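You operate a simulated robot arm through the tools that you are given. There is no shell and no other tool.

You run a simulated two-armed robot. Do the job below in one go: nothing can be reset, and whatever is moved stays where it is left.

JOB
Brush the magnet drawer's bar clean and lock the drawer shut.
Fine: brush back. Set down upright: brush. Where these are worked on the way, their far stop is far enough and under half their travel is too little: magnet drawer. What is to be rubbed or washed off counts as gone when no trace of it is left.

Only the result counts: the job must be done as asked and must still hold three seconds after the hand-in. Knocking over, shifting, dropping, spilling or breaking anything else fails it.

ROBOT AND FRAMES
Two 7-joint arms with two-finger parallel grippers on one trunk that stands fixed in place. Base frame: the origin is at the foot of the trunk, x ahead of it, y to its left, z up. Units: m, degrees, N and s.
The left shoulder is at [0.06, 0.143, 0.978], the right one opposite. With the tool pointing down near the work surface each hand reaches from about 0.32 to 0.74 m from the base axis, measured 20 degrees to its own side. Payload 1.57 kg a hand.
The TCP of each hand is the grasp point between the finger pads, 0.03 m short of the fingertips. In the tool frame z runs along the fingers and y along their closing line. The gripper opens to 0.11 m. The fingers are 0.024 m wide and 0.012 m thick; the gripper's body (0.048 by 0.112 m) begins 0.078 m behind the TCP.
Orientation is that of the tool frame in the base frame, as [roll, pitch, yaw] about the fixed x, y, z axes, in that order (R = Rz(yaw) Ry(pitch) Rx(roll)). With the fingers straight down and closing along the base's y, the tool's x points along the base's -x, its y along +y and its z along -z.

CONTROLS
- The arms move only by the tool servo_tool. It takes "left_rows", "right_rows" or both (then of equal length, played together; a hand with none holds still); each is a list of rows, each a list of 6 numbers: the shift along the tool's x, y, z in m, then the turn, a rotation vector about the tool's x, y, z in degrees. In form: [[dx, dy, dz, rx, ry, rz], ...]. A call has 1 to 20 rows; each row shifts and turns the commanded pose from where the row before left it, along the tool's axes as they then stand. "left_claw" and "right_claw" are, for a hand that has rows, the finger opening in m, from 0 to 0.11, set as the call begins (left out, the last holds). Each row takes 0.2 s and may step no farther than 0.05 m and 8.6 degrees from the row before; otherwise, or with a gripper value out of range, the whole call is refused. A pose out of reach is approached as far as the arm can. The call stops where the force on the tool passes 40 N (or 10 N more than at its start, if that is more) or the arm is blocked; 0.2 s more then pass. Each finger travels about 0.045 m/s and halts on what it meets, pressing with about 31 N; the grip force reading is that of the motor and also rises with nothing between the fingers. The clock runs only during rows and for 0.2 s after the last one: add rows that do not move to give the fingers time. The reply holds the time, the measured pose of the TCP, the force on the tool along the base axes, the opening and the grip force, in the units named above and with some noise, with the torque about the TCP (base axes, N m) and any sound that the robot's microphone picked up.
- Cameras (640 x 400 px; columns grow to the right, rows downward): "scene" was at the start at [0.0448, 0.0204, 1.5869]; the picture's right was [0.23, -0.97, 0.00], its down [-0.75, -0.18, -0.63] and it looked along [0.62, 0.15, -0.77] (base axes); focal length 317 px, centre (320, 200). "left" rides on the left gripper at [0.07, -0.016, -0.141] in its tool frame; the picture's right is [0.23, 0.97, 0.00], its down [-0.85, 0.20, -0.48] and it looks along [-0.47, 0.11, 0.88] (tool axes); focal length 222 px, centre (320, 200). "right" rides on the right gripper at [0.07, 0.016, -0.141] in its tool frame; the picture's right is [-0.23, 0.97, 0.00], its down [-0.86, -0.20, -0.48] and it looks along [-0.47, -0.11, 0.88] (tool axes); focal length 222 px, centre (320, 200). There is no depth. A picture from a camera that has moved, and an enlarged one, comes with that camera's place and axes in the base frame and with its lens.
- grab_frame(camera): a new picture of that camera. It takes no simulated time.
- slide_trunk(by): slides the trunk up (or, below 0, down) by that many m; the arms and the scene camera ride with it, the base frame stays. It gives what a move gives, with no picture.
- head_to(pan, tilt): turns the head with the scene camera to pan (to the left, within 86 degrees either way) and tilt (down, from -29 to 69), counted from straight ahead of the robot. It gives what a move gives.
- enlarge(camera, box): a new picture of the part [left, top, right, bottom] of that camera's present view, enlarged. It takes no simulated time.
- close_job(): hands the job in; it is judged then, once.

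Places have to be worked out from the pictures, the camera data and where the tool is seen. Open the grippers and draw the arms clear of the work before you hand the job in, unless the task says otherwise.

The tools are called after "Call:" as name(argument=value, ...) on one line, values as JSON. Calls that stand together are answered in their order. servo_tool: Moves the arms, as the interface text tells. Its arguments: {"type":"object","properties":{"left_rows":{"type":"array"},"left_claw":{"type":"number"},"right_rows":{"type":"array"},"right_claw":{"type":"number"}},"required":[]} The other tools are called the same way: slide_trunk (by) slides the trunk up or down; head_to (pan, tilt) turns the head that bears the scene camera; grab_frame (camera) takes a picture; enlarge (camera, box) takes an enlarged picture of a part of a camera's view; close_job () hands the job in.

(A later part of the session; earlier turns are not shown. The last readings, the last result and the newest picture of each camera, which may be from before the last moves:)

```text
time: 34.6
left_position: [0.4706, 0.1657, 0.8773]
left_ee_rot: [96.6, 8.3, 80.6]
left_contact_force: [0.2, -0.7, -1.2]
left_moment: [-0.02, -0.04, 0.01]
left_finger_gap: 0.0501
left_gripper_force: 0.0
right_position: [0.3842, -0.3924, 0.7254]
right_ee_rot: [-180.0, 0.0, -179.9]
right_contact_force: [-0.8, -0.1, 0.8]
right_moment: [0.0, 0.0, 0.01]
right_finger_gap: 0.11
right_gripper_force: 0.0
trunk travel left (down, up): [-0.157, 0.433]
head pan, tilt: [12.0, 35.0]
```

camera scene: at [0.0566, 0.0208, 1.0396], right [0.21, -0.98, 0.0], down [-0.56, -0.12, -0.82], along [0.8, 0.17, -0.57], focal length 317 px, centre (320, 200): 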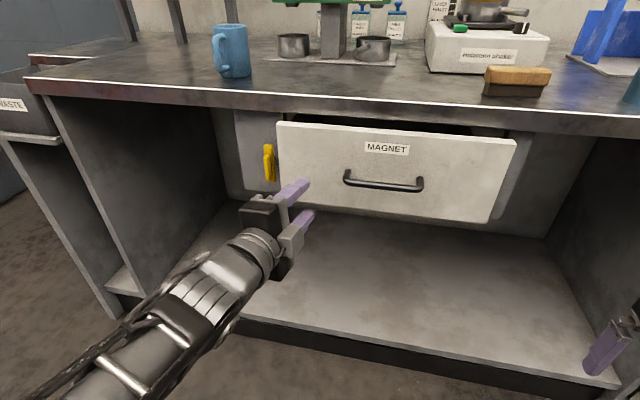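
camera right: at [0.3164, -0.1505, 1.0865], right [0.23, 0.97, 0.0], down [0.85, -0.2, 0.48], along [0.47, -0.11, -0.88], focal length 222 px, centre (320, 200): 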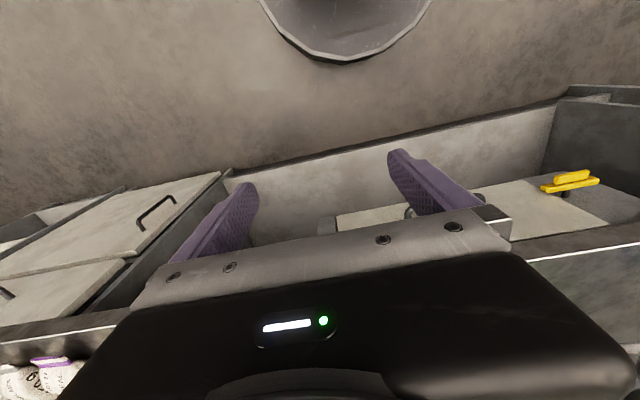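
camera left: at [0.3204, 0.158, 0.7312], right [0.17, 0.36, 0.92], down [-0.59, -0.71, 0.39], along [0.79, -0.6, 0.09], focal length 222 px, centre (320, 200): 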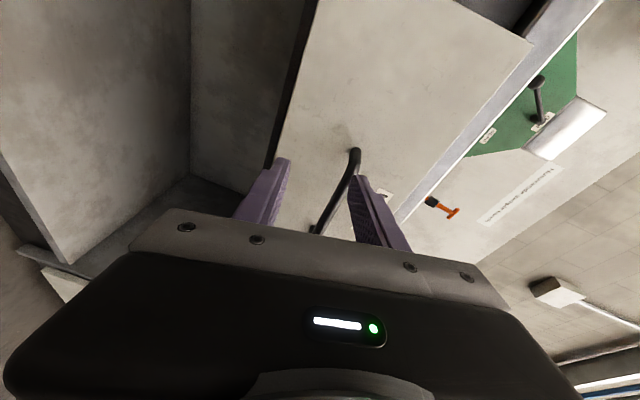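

I've computed the rotation to a 35°-from-vertical hand that closes across the rod. I'll rotate first, then move to a pre-grasp point 6 cm above and behind the rod.

Call:
servo_tool(left_rows=[[0, 0, 0, 7.92, 2.11, 0.4], [0, 0, 0, 7.92, 2.11, 0.4], [0, 0, 0, 7.92, 2.11, 0.4], [0, 0, 0, 7.92, 2.11, 0.4], [0, 0, 0, 7.92, 2.11, 0.4], [0, 0, 0, 7.92, 2.11, 0.4], [-0.039, -0.0115, 0.0109, 0, 0, 0], [-0.039, -0.0115, 0.0109, 0, 0, 0], [-0.039, -0.0115, 0.0109, 0, 0, 0], [-0.039, -0.0115, 0.0109, 0, 0, 0], [0, 0, 0, 0, 0, 0]])

Call:
enlarge(camera="scene", box=[200, 120, 520, 320])

Call:
grab_frame(camera="left")

```text
time: 37.0
left_position: [0.4542, 0.0085, 0.8161]
left_ee_rot: [145.0, 0.0, 89.9]
left_contact_force: [0.5, -0.6, -0.2]
left_moment: [-0.01, 0.02, -0.01]
left_finger_gap: 0.0503
left_gripper_force: 0.1
right_position: [0.3858, -0.3922, 0.7246]
right_ee_rot: [-180.0, 0.0, 180.0]
right_contact_force: [0.7, 0.1, 0.1]
right_moment: [-0.01, -0.02, 0.05]
right_finger_gap: 0.1101
right_gripper_force: 0.0
trunk travel left (down, up): [-0.157, 0.433]
head pan, tilt: [12.0, 35.0]
```

```text
2.00 times, centred on (360, 220) of scene
camera zoom: at [0.0567, 0.0206, 1.1896], right [0.21, -0.98, 0.0], down [-0.56, -0.12, -0.82], along [0.8, 0.17, -0.57], focal length 634 px, centre (240, 160)
```

zoom: 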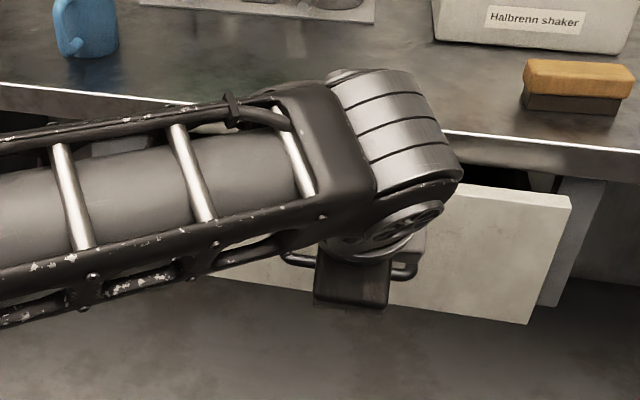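

```text
taken
camera left: at [0.3595, 0.0778, 0.9228], right [0.8, 0.23, 0.56], down [-0.11, -0.86, 0.51], along [0.59, -0.47, -0.66], focal length 222 px, centre (320, 200)
```

left: 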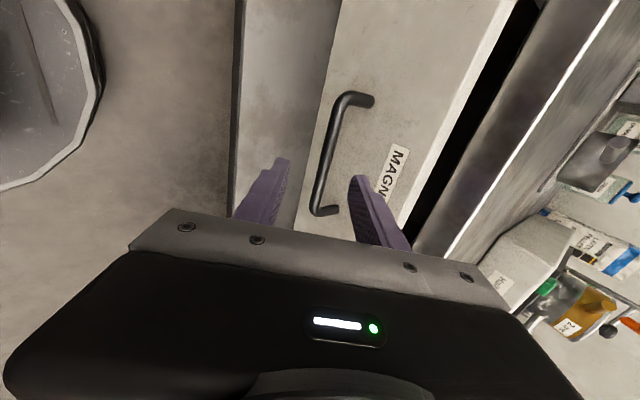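

The rod lies between the fingers, roughly 7 mm toward the drawer-side finger. I'll correct that and advance halfway.

Call:
servo_tool(left_rows=[[0, 0.006, 0.015, 0, 0, 0], [0, 0, 0.015, 0, 0, 0], [0, 0, 0, 0, 0, 0]])

Call:
enlarge(camera="left", box=[200, 70, 440, 250])

```text
time: 37.8
left_position: [0.4789, 0.0094, 0.7946]
left_ee_rot: [145.0, 0.0, 90.0]
left_contact_force: [0.4, 0.4, -0.6]
left_moment: [0.02, 0.01, -0.02]
left_finger_gap: 0.05
left_gripper_force: 0.1
right_position: [0.385, -0.3924, 0.7246]
right_ee_rot: [-180.0, 0.0, -179.9]
right_contact_force: [-0.9, -0.2, 0.6]
right_moment: [0.02, -0.01, 0.01]
right_finger_gap: 0.1101
right_gripper_force: 0.1
trunk travel left (down, up): [-0.157, 0.433]
head pan, tilt: [12.0, 35.0]
```

```text
2.22 times, centred on (320, 160) of left
camera zoom: at [0.3827, 0.0789, 0.9012], right [0.8, 0.23, 0.56], down [-0.11, -0.86, 0.51], along [0.59, -0.47, -0.66], focal length 494 px, centre (320, 289)
```

zoom: 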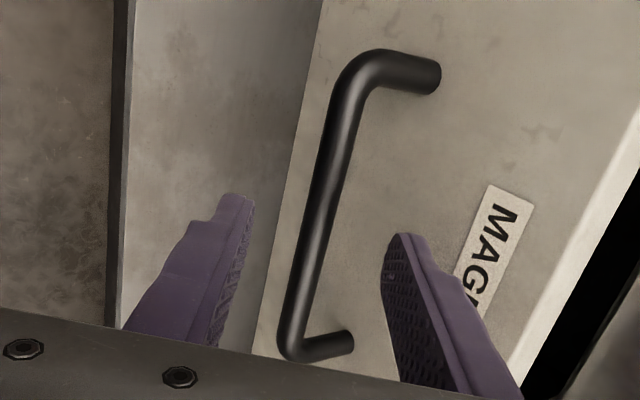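

The rod is centred between the fingers. I'll advance 3 cm and close on it.

Call:
servo_tool(left_rows=[[0, 0, 0.015, 0, 0, 0], [0, 0, 0.015, 0, 0, 0], [0, 0, 0, 0, 0, 0]])

Call:
servo_tool(left_rows=[[0, 0, 0, 0, 0, 0], [0, 0, 0, 0, 0, 0], [0, 0, 0, 0, 0, 0], [0, 0, 0, 0, 0, 0]], left_claw=0.0)

```text
time: 38.6
left_position: [0.4978, 0.009, 0.7691]
left_ee_rot: [145.0, -0.1, 90.0]
left_contact_force: [0.8, 0.1, -0.5]
left_moment: [-0.01, 0.04, 0.01]
left_finger_gap: 0.0501
left_gripper_force: 0.1
right_position: [0.3836, -0.392, 0.7257]
right_ee_rot: [-179.9, 0.0, 180.0]
right_contact_force: [-0.5, -0.1, 0.0]
right_moment: [0.02, -0.01, -0.02]
right_finger_gap: 0.1099
right_gripper_force: 0.0
trunk travel left (down, up): [-0.157, 0.433]
head pan, tilt: [12.0, 35.0]
```

```text
time: 39.6
left_position: [0.4961, 0.0094, 0.7712]
left_ee_rot: [144.7, -0.1, 90.0]
left_contact_force: [-0.1, 0.5, 10.6]
left_moment: [0.03, -0.06, 0.07]
left_finger_gap: 0.012
left_gripper_force: 29.5
right_position: [0.3836, -0.3923, 0.725]
right_ee_rot: [-180.0, 0.0, -179.9]
right_contact_force: [-0.5, -0.5, 0.2]
right_moment: [0.01, 0.02, 0.0]
right_finger_gap: 0.1098
right_gripper_force: 0.2
trunk travel left (down, up): [-0.157, 0.433]
head pan, tilt: [12.0, 35.0]
```

I have the rod (12 mm gap). I'll pull the drawer straight toward the robot in small steps.

Call:
servo_tool(left_rows=[[0, -0.0153, -0.0131, 0, 0, 0], [0, -0.0164, -0.0115, 0, 0, 0], [0, -0.0164, -0.0115, 0, 0, 0], [0, -0.0164, -0.0115, 0, 0, 0], [0, 0, 0, 0, 0, 0]])

Call:
grab_frame(camera="scene")

```text
time: 40.8
left_position: [0.4166, 0.0092, 0.7711]
left_ee_rot: [145.1, 0.0, 89.9]
left_contact_force: [0.3, -9.1, -5.9]
left_moment: [-0.59, 0.04, -0.28]
left_finger_gap: 0.0117
left_gripper_force: 29.1
right_position: [0.3852, -0.3925, 0.7249]
right_ee_rot: [179.9, 0.0, 179.9]
right_contact_force: [0.0, 0.6, -0.5]
right_moment: [-0.04, 0.0, 0.02]
right_finger_gap: 0.11
right_gripper_force: 0.1
trunk travel left (down, up): [-0.157, 0.433]
head pan, tilt: [12.0, 35.0]
```

```text
taken
camera scene: at [0.0568, 0.02, 1.1894], right [0.21, -0.98, 0.0], down [-0.56, -0.12, -0.82], along [0.8, 0.17, -0.57], focal length 317 px, centre (320, 200)
```

scene: 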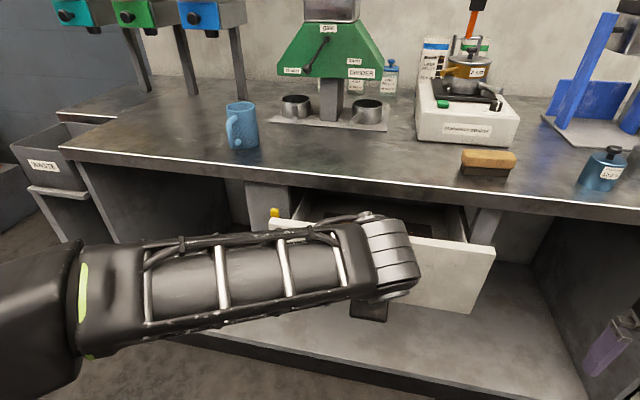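

The drawer is moving smoothly and is out about 12.5 cm. I'll keep pulling.

Call:
servo_tool(left_rows=[[0, -0.0164, -0.0115, 0, 0, 0], [0, -0.0164, -0.0115, 0, 0, 0], [0, -0.0164, -0.0115, 0, 0, 0], [0, -0.0164, -0.0115, 0, 0, 0], [0, 0, 0, 0, 0, 0]])

Call:
grab_frame(camera="scene")

```text
time: 42.0
left_position: [0.3379, 0.0075, 0.7712]
left_ee_rot: [145.1, -0.1, 90.0]
left_contact_force: [-0.2, -17.0, -15.0]
left_moment: [-0.45, 0.05, -0.16]
left_finger_gap: 0.0118
left_gripper_force: 29.4
right_position: [0.3854, -0.3934, 0.7249]
right_ee_rot: [180.0, -0.1, -180.0]
right_contact_force: [0.9, 0.1, -0.5]
right_moment: [0.0, -0.04, -0.03]
right_finger_gap: 0.11
right_gripper_force: 0.1
trunk travel left (down, up): [-0.157, 0.433]
head pan, tilt: [12.0, 35.0]
```

```text
taken
camera scene: at [0.0571, 0.0193, 1.1895], right [0.21, -0.98, 0.0], down [-0.56, -0.12, -0.82], along [0.8, 0.17, -0.57], focal length 317 px, centre (320, 200)
```

scene: 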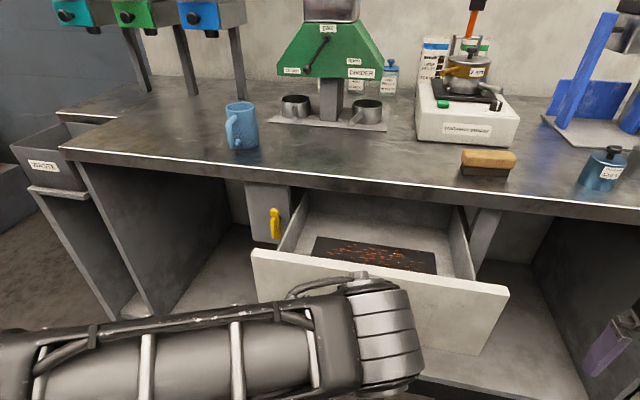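

The drawer is about 20 cm out, and I can see the magnet bar inside, a dark plate with reddish filings. I'll pull a bit more toward the stop, easing the side load.

Call:
servo_tool(left_rows=[[-0.0015, -0.0173, -0.0099, 0, 0, 0], [-0.001, -0.0164, -0.0115, 0, 0, 0], [0, -0.0164, -0.0115, 0, 0, 0], [0, 0, 0, 0, 0, 0]])

Call:
grab_frame(camera="scene")

```text
time: 42.7
left_position: [0.3038, 0.0094, 0.7707]
left_ee_rot: [144.3, -0.1, 90.2]
left_contact_force: [11.4, -2.7, -5.5]
left_moment: [0.11, -0.16, -0.19]
left_finger_gap: 0.0117
left_gripper_force: 29.2
right_position: [0.385, -0.3915, 0.7248]
right_ee_rot: [-180.0, -0.1, 179.9]
right_contact_force: [0.3, 0.2, 0.3]
right_moment: [0.03, 0.01, 0.0]
right_finger_gap: 0.11
right_gripper_force: 0.0
trunk travel left (down, up): [-0.157, 0.433]
head pan, tilt: [12.0, 35.0]
stopped in row 3 (left hand): the force on the tool passed its limit at 54 N (the readings are from after the stop); the commanded pose is now the measured one
```

```text
taken
camera scene: at [0.0579, 0.0208, 1.1895], right [0.21, -0.98, 0.0], down [-0.56, -0.12, -0.82], along [0.8, 0.17, -0.57], focal length 317 px, centre (320, 200)
```

scene: 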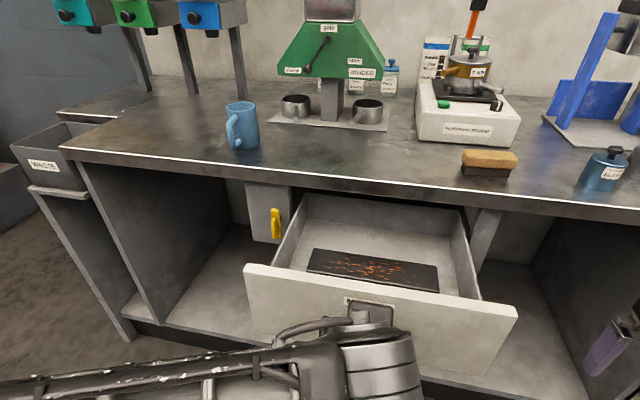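

The drawer has hit its far stop (handle at x≈0.304, about 24 cm of travel). I'll release the handle, withdraw along the fingers and move the left hand up and left.

Call:
servo_tool(left_rows=[[0, 0, 0, 0, 0, 0], [0, 0, 0, 0, 0, 0], [0, 0, 0, 0, 0, 0], [0, 0, -0.025, 0, 0, 0], [0, 0, -0.025, 0, 0, 0], [0, 0.02, -0.03, 0, 0, 0], [0.045, 0.01, -0.01, 0, 0, 0], [0.045, 0.01, -0.01, 0, 0, 0]], left_claw=0.05)

Call:
grab_frame(camera="scene")

```text
time: 44.5
left_position: [0.2745, 0.0996, 0.8759]
left_ee_rot: [144.3, -0.1, 90.3]
left_contact_force: [-0.7, -0.6, -0.2]
left_moment: [0.0, 0.03, 0.02]
left_finger_gap: 0.0501
left_gripper_force: 0.1
right_position: [0.384, -0.393, 0.725]
right_ee_rot: [-180.0, 0.0, 179.8]
right_contact_force: [1.2, -0.6, -1.3]
right_moment: [0.03, 0.02, 0.0]
right_finger_gap: 0.11
right_gripper_force: 0.0
trunk travel left (down, up): [-0.157, 0.433]
head pan, tilt: [12.0, 35.0]
```

```text
taken
camera scene: at [0.0567, 0.0207, 1.1896], right [0.21, -0.98, 0.0], down [-0.56, -0.12, -0.82], along [0.8, 0.17, -0.57], focal length 317 px, centre (320, 200)
```

scene: 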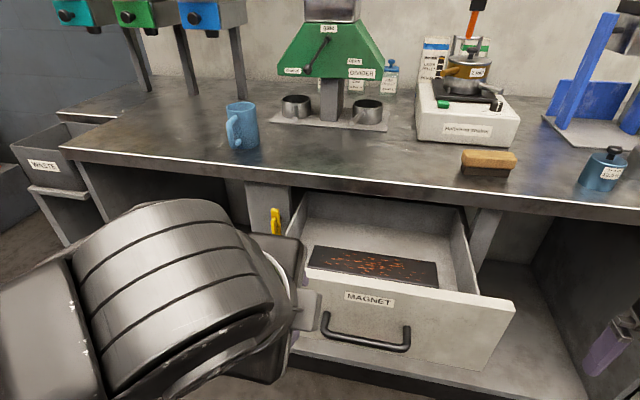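

The drawer stays open. I'll move the left hand further left out of the way, then raise the trunk to work on the bench top.

Call:
servo_tool(left_rows=[[0.045, 0, 0, 0, 0, 0], [0.045, 0, 0, 0, 0, 0], [0.045, 0, 0, 0, 0, 0], [0.045, 0, 0, 0, 0, 0], [0.045, 0, 0, 0, 0, 0]])

Call:
slide_trunk(by=0.3)

Call:
head_to(pan=0, tilt=52)

Call:
grab_frame(camera="scene")

```text
time: 45.7
left_position: [0.2747, 0.3241, 0.8746]
left_ee_rot: [144.4, -0.1, 90.1]
left_contact_force: [0.7, -1.1, -0.1]
left_moment: [0.03, 0.01, 0.02]
left_finger_gap: 0.05
left_gripper_force: 0.0
right_position: [0.3855, -0.3928, 0.7251]
right_ee_rot: [180.0, -0.1, 180.0]
right_contact_force: [-0.4, 0.1, 0.2]
right_moment: [0.0, -0.02, -0.03]
right_finger_gap: 0.1099
right_gripper_force: 0.1
trunk travel left (down, up): [-0.157, 0.433]
head pan, tilt: [12.0, 35.0]
```

```text
time: 48.7
left_position: [0.2757, 0.3237, 1.1744]
left_ee_rot: [144.3, -0.2, 90.2]
left_contact_force: [-0.3, 0.5, 0.9]
left_moment: [0.02, -0.03, -0.01]
left_finger_gap: 0.05
left_gripper_force: 0.1
right_position: [0.3838, -0.3925, 1.0248]
right_ee_rot: [-180.0, 0.0, -180.0]
right_contact_force: [0.3, -0.2, 0.4]
right_moment: [0.0, 0.0, -0.03]
right_finger_gap: 0.11
right_gripper_force: 0.2
trunk travel left (down, up): [-0.457, 0.133]
head pan, tilt: [12.0, 35.0]
```

```text
time: 49.5
left_position: [0.2749, 0.3233, 1.1734]
left_ee_rot: [144.4, -0.1, 90.2]
left_contact_force: [0.3, 0.0, -0.3]
left_moment: [0.01, -0.02, 0.0]
left_finger_gap: 0.0502
left_gripper_force: 0.0
right_position: [0.3847, -0.3929, 1.0256]
right_ee_rot: [-180.0, 0.0, -180.0]
right_contact_force: [0.6, 0.4, 1.0]
right_moment: [0.01, 0.01, 0.02]
right_finger_gap: 0.1099
right_gripper_force: 0.0
trunk travel left (down, up): [-0.457, 0.133]
head pan, tilt: [0.0, 52.0]
```

```text
taken
camera scene: at [0.0456, 0.0026, 1.4652], right [0.0, -1.0, 0.0], down [-0.79, 0.0, -0.62], along [0.62, 0.0, -0.79], focal length 317 px, centre (320, 200)
```

scene: 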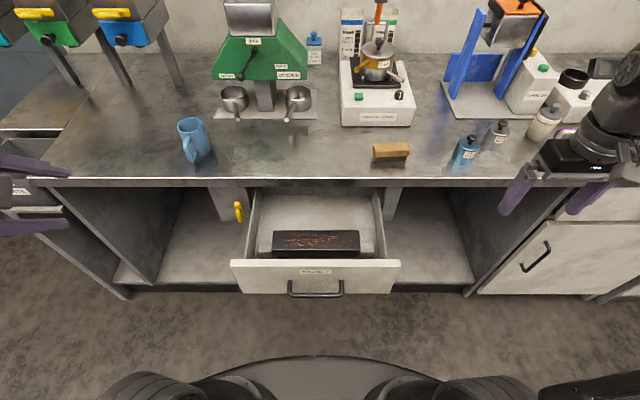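

That's a clear view of both. I'll zoom in on the bar and the brush to measure them.

Call:
enlarge(camera="scene", box=[220, 180, 420, 305])

Call:
enlarge(camera="scene", box=[340, 120, 500, 220])

```text
3.20 times, centred on (320, 242) of scene
camera zoom: at [0.0456, 0.0026, 1.4652], right [0.0, -1.0, 0.0], down [-0.79, 0.0, -0.62], along [0.62, 0.0, -0.79], focal length 1014 px, centre (320, 64)
```

zoom: 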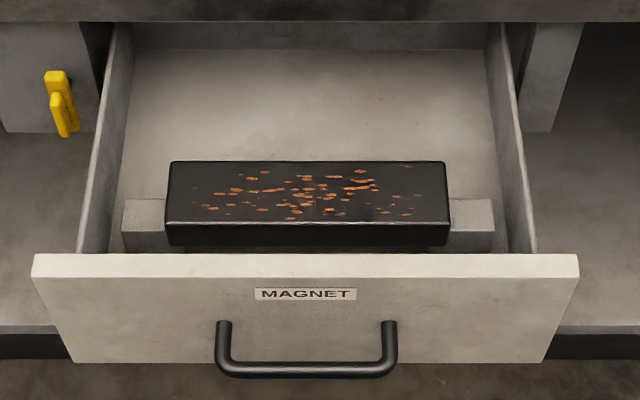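

```text
4.00 times, centred on (420, 170) of scene
camera zoom: at [0.0456, 0.0026, 1.4652], right [0.0, -1.0, 0.0], down [-0.79, 0.0, -0.62], along [0.62, 0.0, -0.79], focal length 1268 px, centre (-80, 320)
```

zoom: 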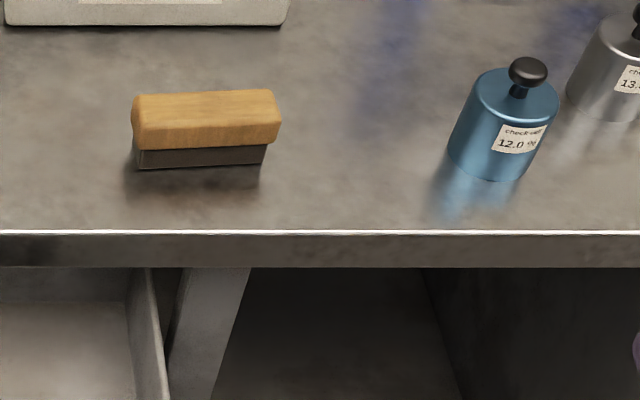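

The bar's top is at z≈0.767 and spans x 0.432–0.489 and y −0.099–0.124, with filings on the top face. The brush is at about (0.64, −0.175) with its long axis roughly along y, skewed about 6°. I'll bring the right hand above the brush, moving y first and then x.

Call:
servo_tool(right_rows=[[0, 0, -0.035, 0, 0, 0], [0, 0.0436, 0, 0, 0, 0], [0, 0.0436, 0, 0, 0, 0], [0, 0.0436, 0, 0, 0, 0], [0, 0.0436, 0, 0, 0, 0], [0, 0.0436, 0, 0, 0, 0], [-0.043, 0, 0, 0, 0, 0], [-0.043, 0, 0, 0, 0, 0], [-0.043, 0, 0, 0, 0, 0], [-0.043, 0, 0, 0, 0, 0], [-0.042, 0, 0, 0, 0, 0], [-0.042, 0, 0, 0, 0, 0], [0, 0, 0, 0, 0, 0]], right_claw=0.08)

Call:
grab_frame(camera="right")

Call:
enlarge(camera="right", box=[240, 130, 400, 230])

```text
time: 52.3
left_position: [0.2743, 0.3237, 1.1736]
left_ee_rot: [144.3, 0.0, 90.2]
left_contact_force: [-0.6, 0.2, -0.6]
left_moment: [-0.03, -0.01, -0.04]
left_finger_gap: 0.05
left_gripper_force: 0.1
right_position: [0.5683, -0.1708, 0.9943]
right_ee_rot: [-179.8, 0.5, -179.9]
right_contact_force: [0.0, -0.1, 0.8]
right_moment: [-0.01, 0.01, 0.01]
right_finger_gap: 0.0799
right_gripper_force: 0.1
right hand out of reach, approached as far as the arm can: row 1, 9, 10, 11, 12
trunk travel left (down, up): [-0.457, 0.133]
head pan, tilt: [0.0, 52.0]
```

```text
taken
camera right: at [0.4965, -0.1542, 1.1338], right [0.23, 0.97, 0.0], down [0.85, -0.2, 0.49], along [0.47, -0.11, -0.87], focal length 222 px, centre (320, 200)
```

right: 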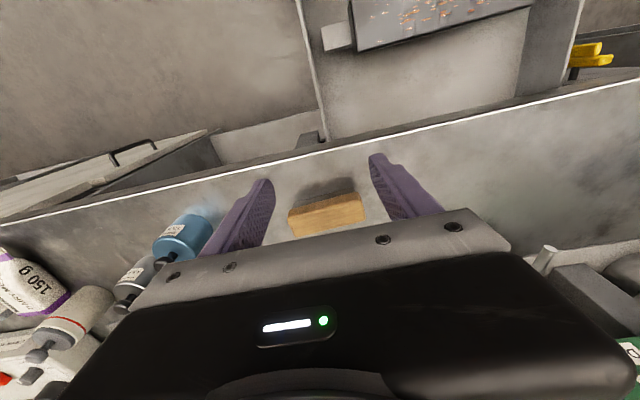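

```text
4.00 times, centred on (320, 180) of right
camera zoom: at [0.4965, -0.1542, 1.1338], right [0.23, 0.97, 0.0], down [0.85, -0.2, 0.49], along [0.47, -0.11, -0.87], focal length 888 px, centre (320, 280)
```

zoom: 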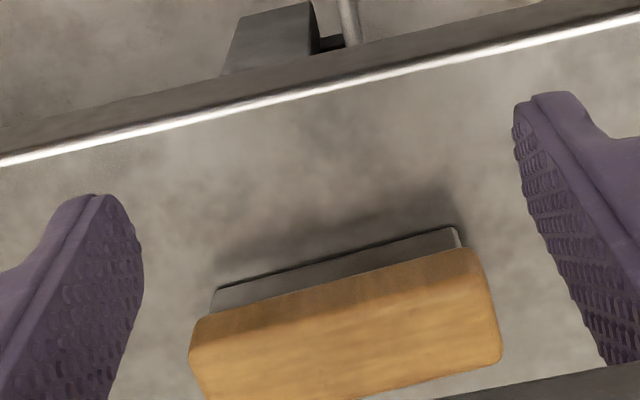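

The arm falls short at x≈0.57 because the trunk is too low for this. I'll raise it by 0.13 and then go on over the brush.

Call:
slide_trunk(by=0.13)

Call:
servo_tool(right_rows=[[0, 0, 0.03, 0, 0, 7.65], [0, 0, 0.03, 0, 0, 7.65], [0, 0, 0, 0, 0, 7.65], [0, 0, 0, 0, 0, 7.65], [0, 0, 0, 0, 0, 7.65], [0, 0, 0, 0, 0, 7.65], [0, 0, 0, 0, 0, 7.65], [0, 0, 0, 0, 0, 7.65], [0, 0, 0, 0, 0, 7.65], [0, 0, 0, 0, 0, 7.65], [0, 0, 0, 0, 0, 7.65], [0, 0, 0, 0, 0, 0]])

Call:
grab_frame(camera="right")

Call:
grab_frame(camera="scene")

```text
time: 53.9
left_position: [0.2754, 0.3237, 1.3042]
left_ee_rot: [144.3, 0.0, 90.2]
left_contact_force: [-0.4, -0.7, 0.0]
left_moment: [-0.01, -0.01, 0.01]
left_finger_gap: 0.0501
left_gripper_force: 0.1
right_position: [0.5663, -0.1717, 1.1244]
right_ee_rot: [-179.9, 0.3, -180.0]
right_contact_force: [-0.1, 0.5, 0.2]
right_moment: [-0.01, -0.02, -0.03]
right_finger_gap: 0.08
right_gripper_force: 0.1
trunk travel left (down, up): [-0.587, 0.003]
head pan, tilt: [0.0, 52.0]
```

```text
time: 56.5
left_position: [0.2751, 0.3238, 1.304]
left_ee_rot: [144.3, -0.1, 90.1]
left_contact_force: [0.1, 0.4, -0.4]
left_moment: [0.0, -0.03, 0.03]
left_finger_gap: 0.05
left_gripper_force: 0.0
right_position: [0.568, -0.1704, 1.0648]
right_ee_rot: [179.6, 0.2, 95.7]
right_contact_force: [-0.9, 0.1, -1.2]
right_moment: [0.0, 0.02, 0.0]
right_finger_gap: 0.0802
right_gripper_force: 0.0
trunk travel left (down, up): [-0.587, 0.003]
head pan, tilt: [0.0, 52.0]
```

```text
taken
camera right: at [0.5756, -0.1, 1.2048], right [0.99, -0.13, 0.01], down [-0.12, -0.87, 0.48], along [-0.06, -0.48, -0.88], focal length 222 px, centre (320, 200)
```

right: 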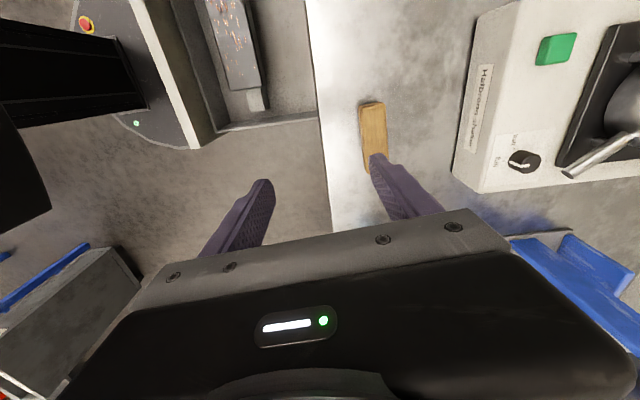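

```text
taken
camera scene: at [0.0456, 0.0026, 1.5952], right [0.0, -1.0, 0.0], down [-0.79, 0.0, -0.62], along [0.62, 0.0, -0.79], focal length 317 px, centre (320, 200)
```

scene: 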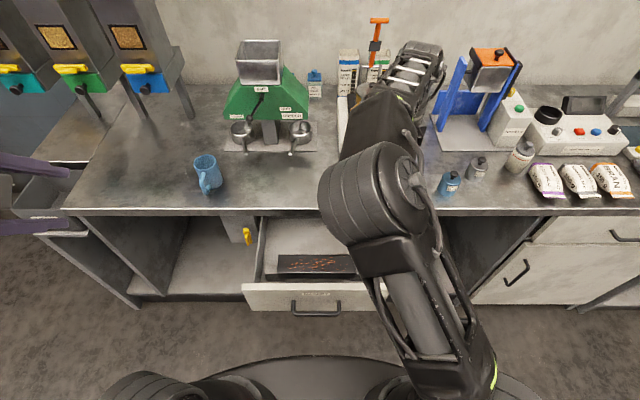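

The right arm's elbow looks close to the shaker and the orange T-handle, so I'll check that clearance before moving.

Call:
enlarge(camera="scene", box=[300, 0, 540, 150])

Call:
enlarge(camera="right", box=[300, 60, 500, 220])

Call:
grab_frame(camera="left")

```text
2.67 times, centred on (420, 75) of scene
camera zoom: at [0.0456, 0.0026, 1.5952], right [0.0, -1.0, 0.0], down [-0.79, 0.0, -0.62], along [0.62, 0.0, -0.79], focal length 845 px, centre (53, 533)
```

zoom: 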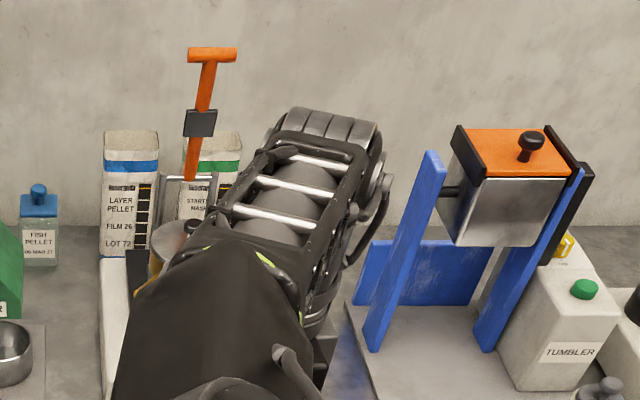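

```text
2.50 times, centred on (400, 140) of right
camera zoom: at [0.5756, -0.1, 1.2048], right [0.99, -0.13, 0.01], down [-0.12, -0.87, 0.48], along [-0.06, -0.48, -0.88], focal length 555 px, centre (120, 350)
```

zoom: 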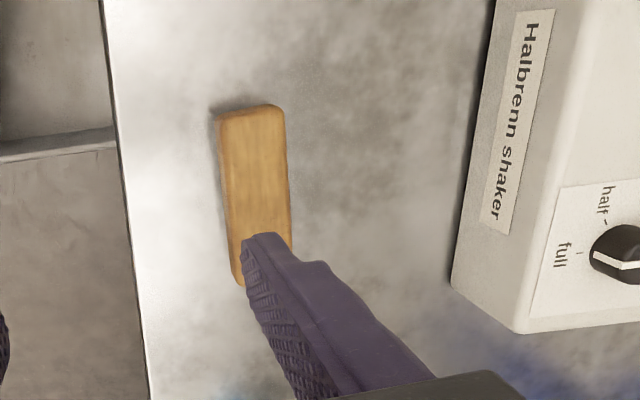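

```text
taken
camera left: at [0.1779, 0.3924, 1.4106], right [0.79, 0.23, 0.57], down [-0.11, -0.86, 0.5], along [0.6, -0.46, -0.65], focal length 222 px, centre (320, 200)
```

left: 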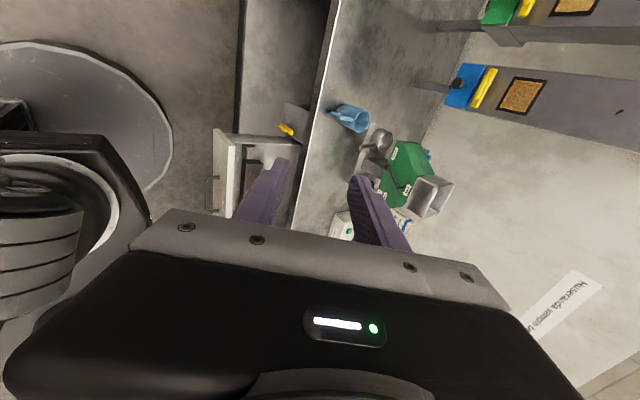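

The arm is clear: the link in view is the high forearm coming down to the wrist, with nothing near it. I'll shift over the brush at (0.638, −0.175) and come down to z≈0.99 for another look.

Call:
servo_tool(right_rows=[[-0.006, 0.0346, 0, 0, 0, 0], [-0.006, 0.0346, 0, 0, 0, 0], [0, 0, 0.035, 0, 0, 0], [0, 0, 0.035, 0, 0, 0], [0, 0, 0, 0, 0, 0]])

Call:
grab_frame(camera="right")

Call:
enlarge(camera="right", box=[240, 130, 400, 230])

```text
time: 57.7
left_position: [0.2746, 0.3226, 1.3045]
left_ee_rot: [144.3, -0.2, 90.1]
left_contact_force: [-0.3, -1.5, -0.1]
left_moment: [0.03, 0.0, 0.01]
left_finger_gap: 0.0501
left_gripper_force: 0.0
right_position: [0.5887, -0.1611, 0.9929]
right_ee_rot: [179.4, 0.1, 95.8]
right_contact_force: [0.5, 0.2, 0.3]
right_moment: [0.0, -0.01, -0.01]
right_finger_gap: 0.0799
right_gripper_force: 0.1
right hand out of reach, approached as far as the arm can: row 1, 2
trunk travel left (down, up): [-0.587, 0.003]
head pan, tilt: [0.0, 52.0]
```

```text
taken
camera right: at [0.5955, -0.0897, 1.1341], right [0.99, -0.13, 0.01], down [-0.12, -0.87, 0.48], along [-0.05, -0.48, -0.88], focal length 222 px, centre (320, 200)
```

right: 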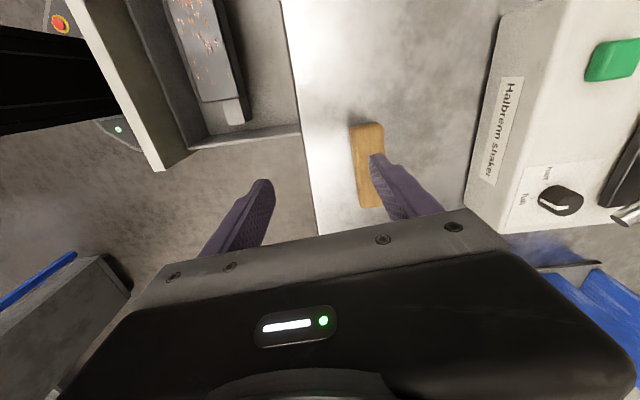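

```text
4.00 times, centred on (320, 180) of right
camera zoom: at [0.5955, -0.0897, 1.1341], right [0.99, -0.13, 0.01], down [-0.12, -0.87, 0.48], along [-0.05, -0.48, -0.88], focal length 888 px, centre (320, 280)
```

zoom: 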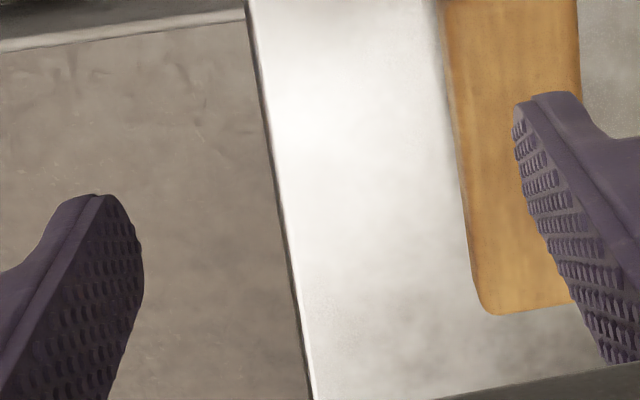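

It reached only x=0.589 at that height, but reach should be better lower down. I'll move on toward the brush at z≈0.99, which still clears the brush top.

Call:
servo_tool(right_rows=[[-0.0095, 0.0242, 0, 0, 0, 0], [-0.0094, 0.0242, 0, 0, 0, 0], [0, 0, 0, 0, 0, 0]])

Call:
enlarge(camera="right", box=[240, 130, 400, 230])

```text
time: 58.5
left_position: [0.2751, 0.3232, 1.305]
left_ee_rot: [144.4, 0.0, 90.2]
left_contact_force: [-0.8, -0.7, -0.1]
left_moment: [-0.02, 0.0, 0.01]
left_finger_gap: 0.0501
left_gripper_force: 0.1
right_position: [0.5905, -0.1581, 0.9956]
right_ee_rot: [179.4, 0.2, 95.9]
right_contact_force: [0.0, 0.8, -0.6]
right_moment: [-0.01, -0.02, 0.04]
right_finger_gap: 0.0803
right_gripper_force: 0.2
right hand out of reach, approached as far as the arm can: row 1, 2
trunk travel left (down, up): [-0.587, 0.003]
head pan, tilt: [0.0, 52.0]
```

```text
4.00 times, centred on (320, 180) of right
camera zoom: at [0.5968, -0.087, 1.1358], right [0.99, -0.13, 0.01], down [-0.12, -0.87, 0.48], along [-0.05, -0.48, -0.88], focal length 888 px, centre (320, 280)
```

zoom: 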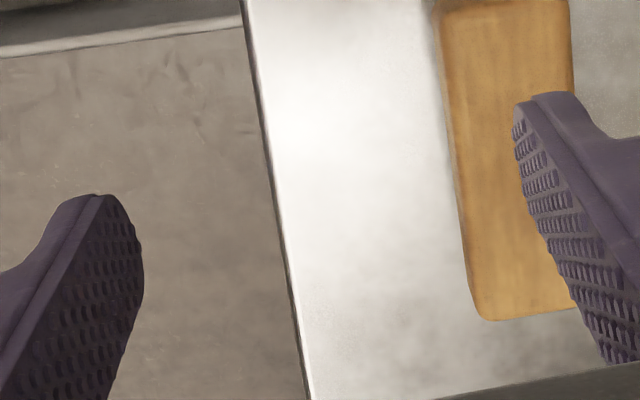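

The elbow has swung inward and up, so the wrist is probably near a joint limit with this roll direction. I'll back up a little, rotate back to neutral and see how the elbow behaves.

Call:
servo_tool(right_rows=[[0, -0.03, -0.03, 0, 0, 0], [0, -0.03, -0.03, 0, 0, 0], [0, 0, 0, 0, 0, -7.65], [0, 0, 0, 0, 0, -7.65], [0, 0, 0, 0, 0, -7.65], [0, 0, 0, 0, 0, -7.65], [0, 0, 0, 0, 0, -7.65], [0, 0, 0, 0, 0, -7.65], [0, 0, 0, 0, 0, -7.65], [0, 0, 0, 0, 0, -7.65], [0, 0, 0, 0, 0, -7.65], [0, 0, 0, 0, 0, -7.65], [0, 0, 0, 0, 0, -7.65], [0, 0, 0, 0, 0, 0]])

Call:
grab_frame(camera="scene")

```text
time: 61.5
left_position: [0.2751, 0.3237, 1.3047]
left_ee_rot: [144.3, 0.1, 90.2]
left_contact_force: [-0.7, 0.2, 0.1]
left_moment: [-0.01, 0.02, -0.03]
left_finger_gap: 0.0502
left_gripper_force: 0.1
right_position: [0.5272, -0.1658, 1.0539]
right_ee_rot: [-179.9, 0.5, -180.0]
right_contact_force: [1.5, -0.3, 0.3]
right_moment: [0.0, -0.05, -0.03]
right_finger_gap: 0.0797
right_gripper_force: 0.0
trunk travel left (down, up): [-0.587, 0.003]
head pan, tilt: [0.0, 52.0]
```

```text
taken
camera scene: at [0.0456, 0.0027, 1.5952], right [0.0, -1.0, 0.0], down [-0.79, 0.0, -0.62], along [0.62, 0.0, -0.79], focal length 317 px, centre (320, 200)
```

scene: 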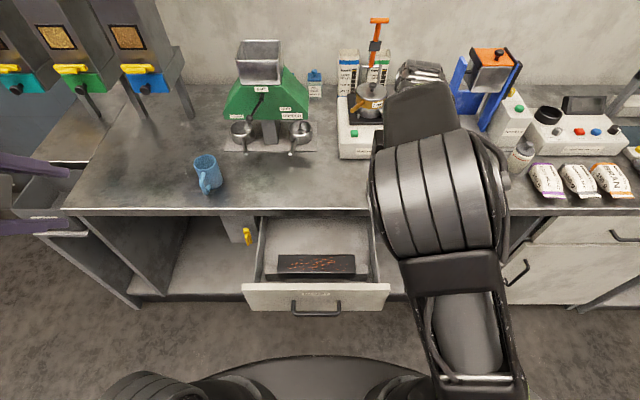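

The elbow follows the wrist roll. I'll keep rotating the other way (−96°), which should swing it outward.

Call:
servo_tool(right_rows=[[0, 0, 0, 0, 0, -8], [0, 0, 0, 0, 0, -8], [0, 0, 0, 0, 0, -8], [0, 0, 0, 0, 0, -8], [0, 0, 0, 0, 0, -8], [0, 0, 0, 0, 0, -8], [0, 0, 0, 0, 0, -8], [0, 0, 0, 0, 0, -8], [0, 0, 0, 0, 0, -8], [0, 0, 0, 0, 0, -8], [0, 0, 0, 0, 0, -8], [0, 0, 0, 0, 0, -7.8], [0, 0, 0, 0, 0, 0]])

Call:
grab_frame(camera="scene")

Call:
grab_frame(camera="right")

```text
time: 64.3
left_position: [0.2745, 0.3229, 1.3037]
left_ee_rot: [144.2, 0.0, 90.2]
left_contact_force: [-0.6, -0.2, 0.3]
left_moment: [0.02, 0.0, 0.02]
left_finger_gap: 0.0499
left_gripper_force: 0.1
right_position: [0.5275, -0.1642, 1.0542]
right_ee_rot: [-179.6, -0.1, -84.0]
right_contact_force: [0.1, -1.5, 0.0]
right_moment: [0.04, -0.01, 0.03]
right_finger_gap: 0.0802
right_gripper_force: 0.1
trunk travel left (down, up): [-0.587, 0.003]
head pan, tilt: [0.0, 52.0]
```

```text
taken
camera scene: at [0.0456, 0.0026, 1.5952], right [0.0, -1.0, 0.0], down [-0.79, 0.0, -0.62], along [0.62, 0.0, -0.79], focal length 317 px, centre (320, 200)
```

scene: 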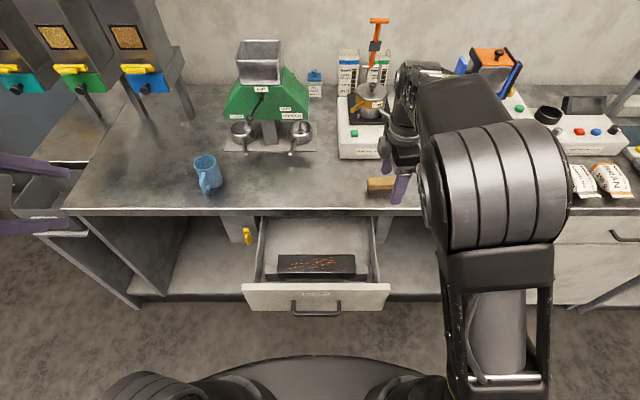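

```text
taken
camera right: at [0.5173, -0.2353, 1.1943], right [-0.99, 0.13, -0.01], down [0.11, 0.87, 0.48], along [0.07, 0.47, -0.88], focal length 222 px, centre (320, 200)
```

right: 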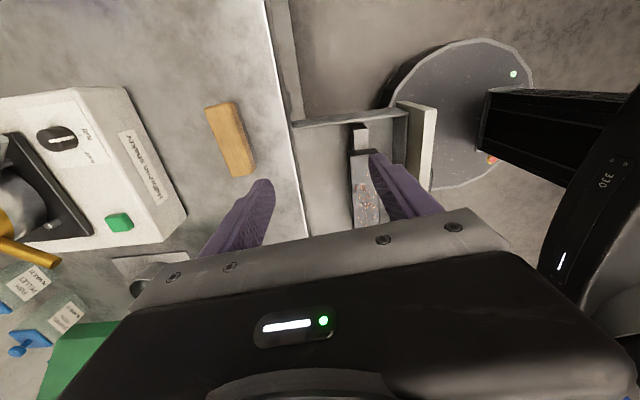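

Now I have the brush in clear view and the elbow is out to the right. I'll move over the brush from here.

Call:
servo_tool(right_rows=[[0.0056, -0.0272, 0.015, 0, 0, 0], [0.0056, -0.0272, 0.015, 0, 0, 0], [0.0056, -0.0272, 0.015, 0, 0, 0], [0.0056, -0.0272, 0.015, 0, 0, 0], [0, 0, 0, 0, 0, 0]])

Call:
grab_frame(camera="right")

Call:
enlarge(camera="scene", box=[330, 80, 490, 230])

```text
time: 65.5
left_position: [0.2759, 0.3242, 1.305]
left_ee_rot: [144.3, 0.0, 90.2]
left_contact_force: [0.2, 0.0, -0.5]
left_moment: [-0.01, 0.0, 0.05]
left_finger_gap: 0.0502
left_gripper_force: 0.0
right_position: [0.591, -0.1533, 0.9979]
right_ee_rot: [-179.4, -0.2, -84.2]
right_contact_force: [0.0, -0.8, -0.5]
right_moment: [0.0, 0.05, -0.03]
right_finger_gap: 0.08
right_gripper_force: 0.0
right hand out of reach, approached as far as the arm can: row 3, 4
trunk travel left (down, up): [-0.587, 0.003]
head pan, tilt: [0.0, 52.0]
```

```text
taken
camera right: at [0.5804, -0.2251, 1.1388], right [-0.99, 0.13, -0.01], down [0.11, 0.87, 0.48], along [0.07, 0.47, -0.88], focal length 222 px, centre (320, 200)
```

right: 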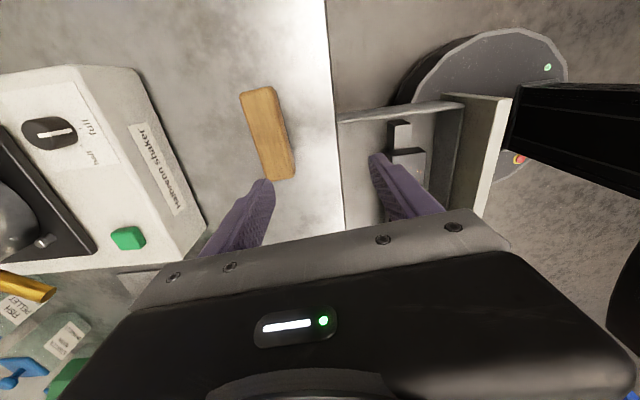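

```text
2.67 times, centred on (410, 155) of scene
camera zoom: at [0.0452, 0.0022, 1.5952], right [0.0, -1.0, 0.0], down [-0.79, 0.0, -0.62], along [0.62, 0.0, -0.79], focal length 845 px, centre (80, 320)
```

zoom: 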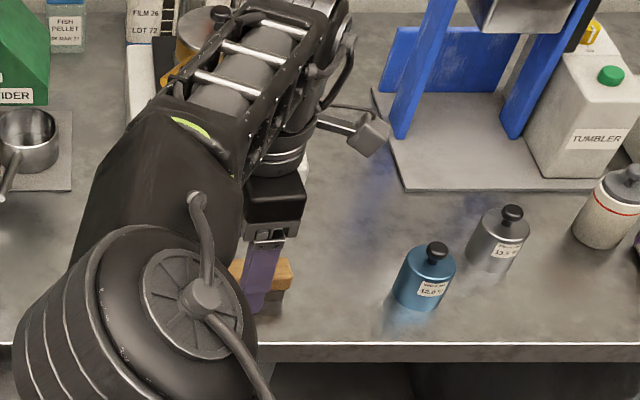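

It stops at x≈0.59 here too. Reach may improve nearer the bench, so I'll test at an empty spot to the left of the brush, going lower first and then forward.

Call:
servo_tool(right_rows=[[-0.0332, -0.0035, 0, 0, 0, 0], [-0.0332, -0.0035, 0, 0, 0, 0], [-0.0332, -0.0035, 0, 0, 0, 0], [0, 0, 0.03, 0, 0, 0], [0, 0, 0.025, 0, 0, 0], [0, -0.025, 0, 0, 0, 0], [0, -0.025, 0, 0, 0, 0], [0, 0, 0, 0, 0, 0]])

```text
time: 67.3
left_position: [0.2754, 0.3231, 1.3046]
left_ee_rot: [144.3, 0.1, 90.2]
left_contact_force: [-0.1, -0.9, 1.2]
left_moment: [-0.05, -0.03, 0.0]
left_finger_gap: 0.05
left_gripper_force: 0.0
right_position: [0.6165, -0.0469, 0.9469]
right_ee_rot: [-179.5, -0.1, -84.2]
right_contact_force: [-0.1, -0.6, -0.1]
right_moment: [-0.02, 0.02, -0.01]
right_finger_gap: 0.0801
right_gripper_force: 0.2
right hand out of reach, approached as far as the arm can: row 7
trunk travel left (down, up): [-0.587, 0.003]
head pan, tilt: [0.0, 52.0]
```

Lower down it gets farther, but straight-down is right at the limit for the brush. Instead I'll grip the brush by its two ends (about 92 mm, within the 110 mm opening) with the hand in its natural yaw and tilted about 20°, which brings the wrist back into reach.

Call:
servo_tool(right_rows=[[0, 0.02, -0.04, 0, 0, 0], [0, 0.03, -0.04, 0, 0, 0], [0, 0.03, 0, 0, 0, 0], [0, 0, 0, 0, 0, 8.2], [0, 0, 0, 0, 0, 8.2], [0, 0, 0, 0, 0, 8.2], [0, 0, 0, 0, 0, 8.2], [0, 0, 0, 0, 0, 8.2], [0, 0, 0, 0, 0, 8.2], [0, 0, 0, 0, 0, 8.2], [0, 0, 0, 0, 0, 8.2], [0, 0, 0, 0, 0, 8.2], [0, 0, 0, 0, 0, 8.2], [0, 0, 0, 0, 0, 8.0], [0, 0, 0, 0, 0, 0]], right_claw=0.11)

```text
time: 70.5
left_position: [0.2766, 0.3239, 1.3049]
left_ee_rot: [144.3, -0.1, 90.2]
left_contact_force: [0.0, -0.1, 0.0]
left_moment: [0.05, 0.02, 0.0]
left_finger_gap: 0.05
left_gripper_force: 0.0
right_position: [0.5355, -0.0558, 1.0259]
right_ee_rot: [-179.8, 0.6, -174.3]
right_contact_force: [-0.7, -0.3, 0.5]
right_moment: [0.01, 0.0, 0.0]
right_finger_gap: 0.1101
right_gripper_force: 0.0
trunk travel left (down, up): [-0.587, 0.003]
head pan, tilt: [0.0, 52.0]
```

I'll tilt 20°, move across in y, then forward and down to about z=0.99 over the brush.

Call:
servo_tool(right_rows=[[0, 0, 0, 0, -6.7, 0], [0, 0, 0, 0, -6.7, 0], [0, 0, 0, 0, -6.7, 0], [0, -0.043, 0, 0, 0, 0], [0, -0.043, 0, 0, 0, 0], [0, -0.0426, 0, 0, 0, 0], [-0.0242, 0, 0.0216, 0, 0, 0], [-0.0242, 0, 0.0216, 0, 0, 0], [-0.0241, 0, 0.0215, 0, 0, 0], [0, 0, 0, 0, 0, 0]])

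Call:
grab_frame(camera="right")

Call:
enlarge(camera="scene", box=[330, 80, 490, 230])

```text
time: 72.7
left_position: [0.276, 0.3226, 1.3044]
left_ee_rot: [144.4, -0.1, 90.2]
left_contact_force: [-0.5, 0.4, 0.1]
left_moment: [0.01, -0.04, 0.0]
left_finger_gap: 0.0501
left_gripper_force: 0.0
right_position: [0.6354, -0.1753, 0.9893]
right_ee_rot: [-179.8, 20.6, -174.2]
right_contact_force: [-0.3, -0.8, -0.3]
right_moment: [0.0, 0.03, 0.01]
right_finger_gap: 0.1103
right_gripper_force: 0.0
trunk travel left (down, up): [-0.587, 0.003]
head pan, tilt: [0.0, 52.0]
```

```text
taken
camera right: at [0.5203, -0.1697, 1.0962], right [0.11, 0.99, 0.08], down [0.65, -0.13, 0.75], along [0.75, -0.03, -0.66], focal length 222 px, centre (320, 200)
```

right: 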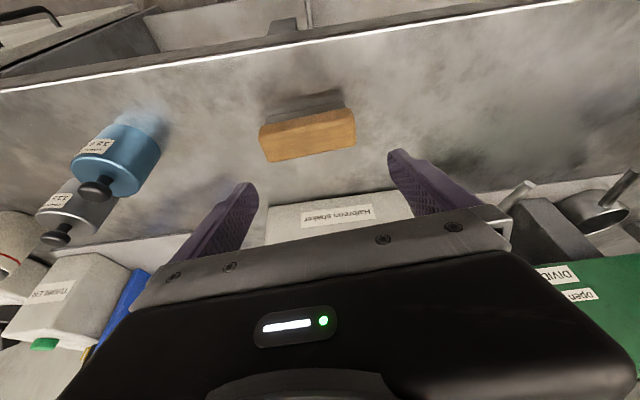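

```text
2.67 times, centred on (410, 155) of scene
camera zoom: at [0.0446, 0.0015, 1.5952], right [0.0, -1.0, 0.0], down [-0.79, 0.0, -0.62], along [0.62, 0.0, -0.79], focal length 845 px, centre (80, 320)
```

zoom: 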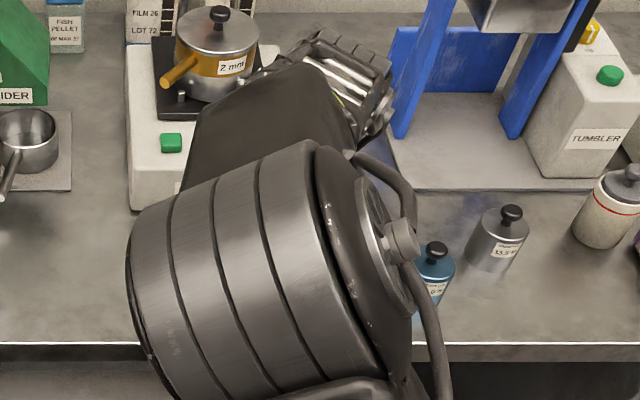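

The brush now lies between the opened fingers with plenty of reach. I'll zoom in to fix its centre.

Call:
enlarge(camera="right", box=[220, 70, 420, 195])

```text
3.20 times, centred on (320, 132) of right
camera zoom: at [0.5203, -0.1697, 1.0962], right [0.11, 0.99, 0.08], down [0.65, -0.13, 0.75], along [0.75, -0.03, -0.66], focal length 711 px, centre (320, 416)
```

zoom: 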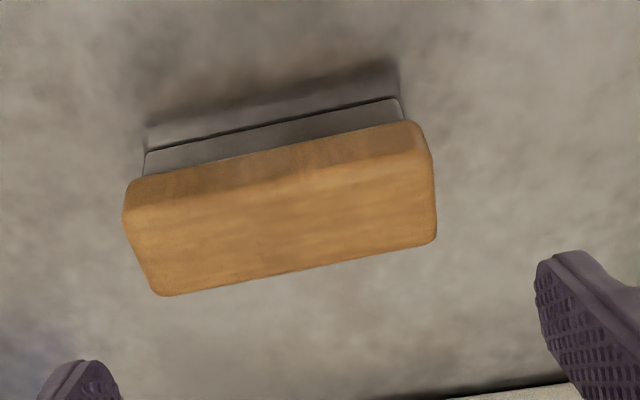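

The brush centre is about (0.632, −0.177), with its top at z≈0.93 and skewed about 4°. I'll descend straight down around its ends to z≈0.924 in small steps.

Call:
servo_tool(right_rows=[[0.0066, -0.0005, 0.015, 0, 0, 0], [0.0066, -0.0004, 0.015, 0, 0, 0], [0.0066, -0.0004, 0.015, 0, 0, 0], [0, 0, 0, 0, 0, 0]])

Call:
grab_frame(camera="right")

```text
time: 73.7
left_position: [0.2751, 0.323, 1.3042]
left_ee_rot: [144.3, -0.1, 90.2]
left_contact_force: [-1.2, -0.6, 0.2]
left_moment: [0.0, -0.01, 0.02]
left_finger_gap: 0.0501
left_gripper_force: 0.1
right_position: [0.6358, -0.176, 0.9406]
right_ee_rot: [-179.9, 20.5, -174.2]
right_contact_force: [-0.4, -0.3, -0.2]
right_moment: [0.02, 0.0, -0.01]
right_finger_gap: 0.11
right_gripper_force: 0.1
trunk travel left (down, up): [-0.587, 0.003]
head pan, tilt: [0.0, 52.0]
```

```text
taken
camera right: at [0.5192, -0.1719, 1.0481], right [0.11, 0.99, 0.08], down [0.65, -0.13, 0.75], along [0.75, -0.03, -0.66], focal length 222 px, centre (320, 200)
```

right: 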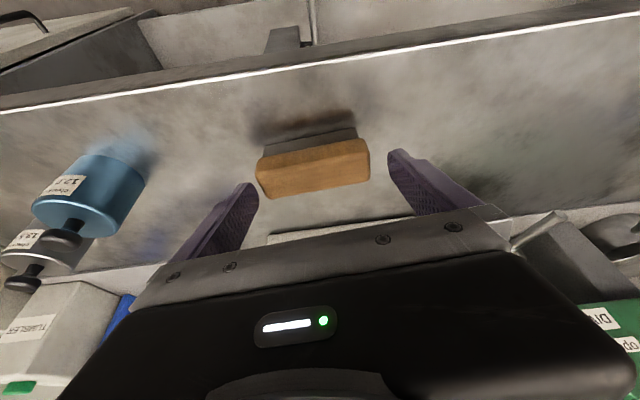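

The brush is slightly toward −y of centre between the fingers. I'll adjust 3 mm and go down the last 17 mm.

Call:
servo_tool(right_rows=[[0, -0.0028, 0, 0, 0, 0], [0.005, 0, 0.0072, 0, 0, 0], [0.005, 0, 0.0072, 0, 0, 0], [0, 0, 0, 0, 0, 0]])

Call:
enlarge(camera="right", box=[200, 90, 440, 240])

```text
time: 74.7
left_position: [0.2757, 0.3237, 1.3043]
left_ee_rot: [144.3, -0.1, 90.2]
left_contact_force: [0.2, -0.2, 0.1]
left_moment: [-0.03, -0.01, 0.0]
left_finger_gap: 0.0501
left_gripper_force: 0.0
right_position: [0.6313, -0.18, 0.9255]
right_ee_rot: [-179.9, 20.5, -174.2]
right_contact_force: [0.9, 0.1, 0.3]
right_moment: [0.0, 0.0, -0.02]
right_finger_gap: 0.11
right_gripper_force: 0.0
trunk travel left (down, up): [-0.587, 0.003]
head pan, tilt: [0.0, 52.0]
```

```text
2.67 times, centred on (320, 165) of right
camera zoom: at [0.5146, -0.1751, 1.0315], right [0.11, 0.99, 0.08], down [0.65, -0.13, 0.75], along [0.75, -0.04, -0.66], focal length 592 px, centre (320, 293)
```

zoom: 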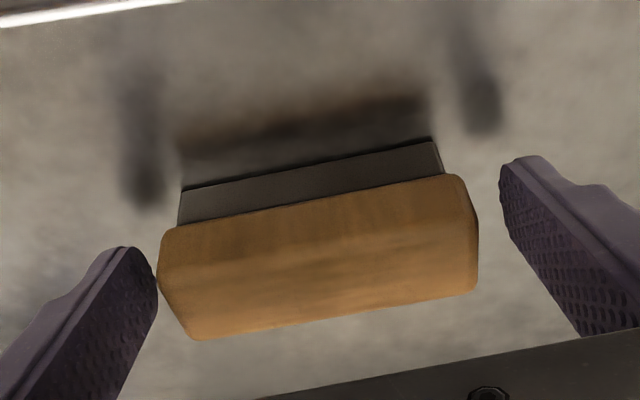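

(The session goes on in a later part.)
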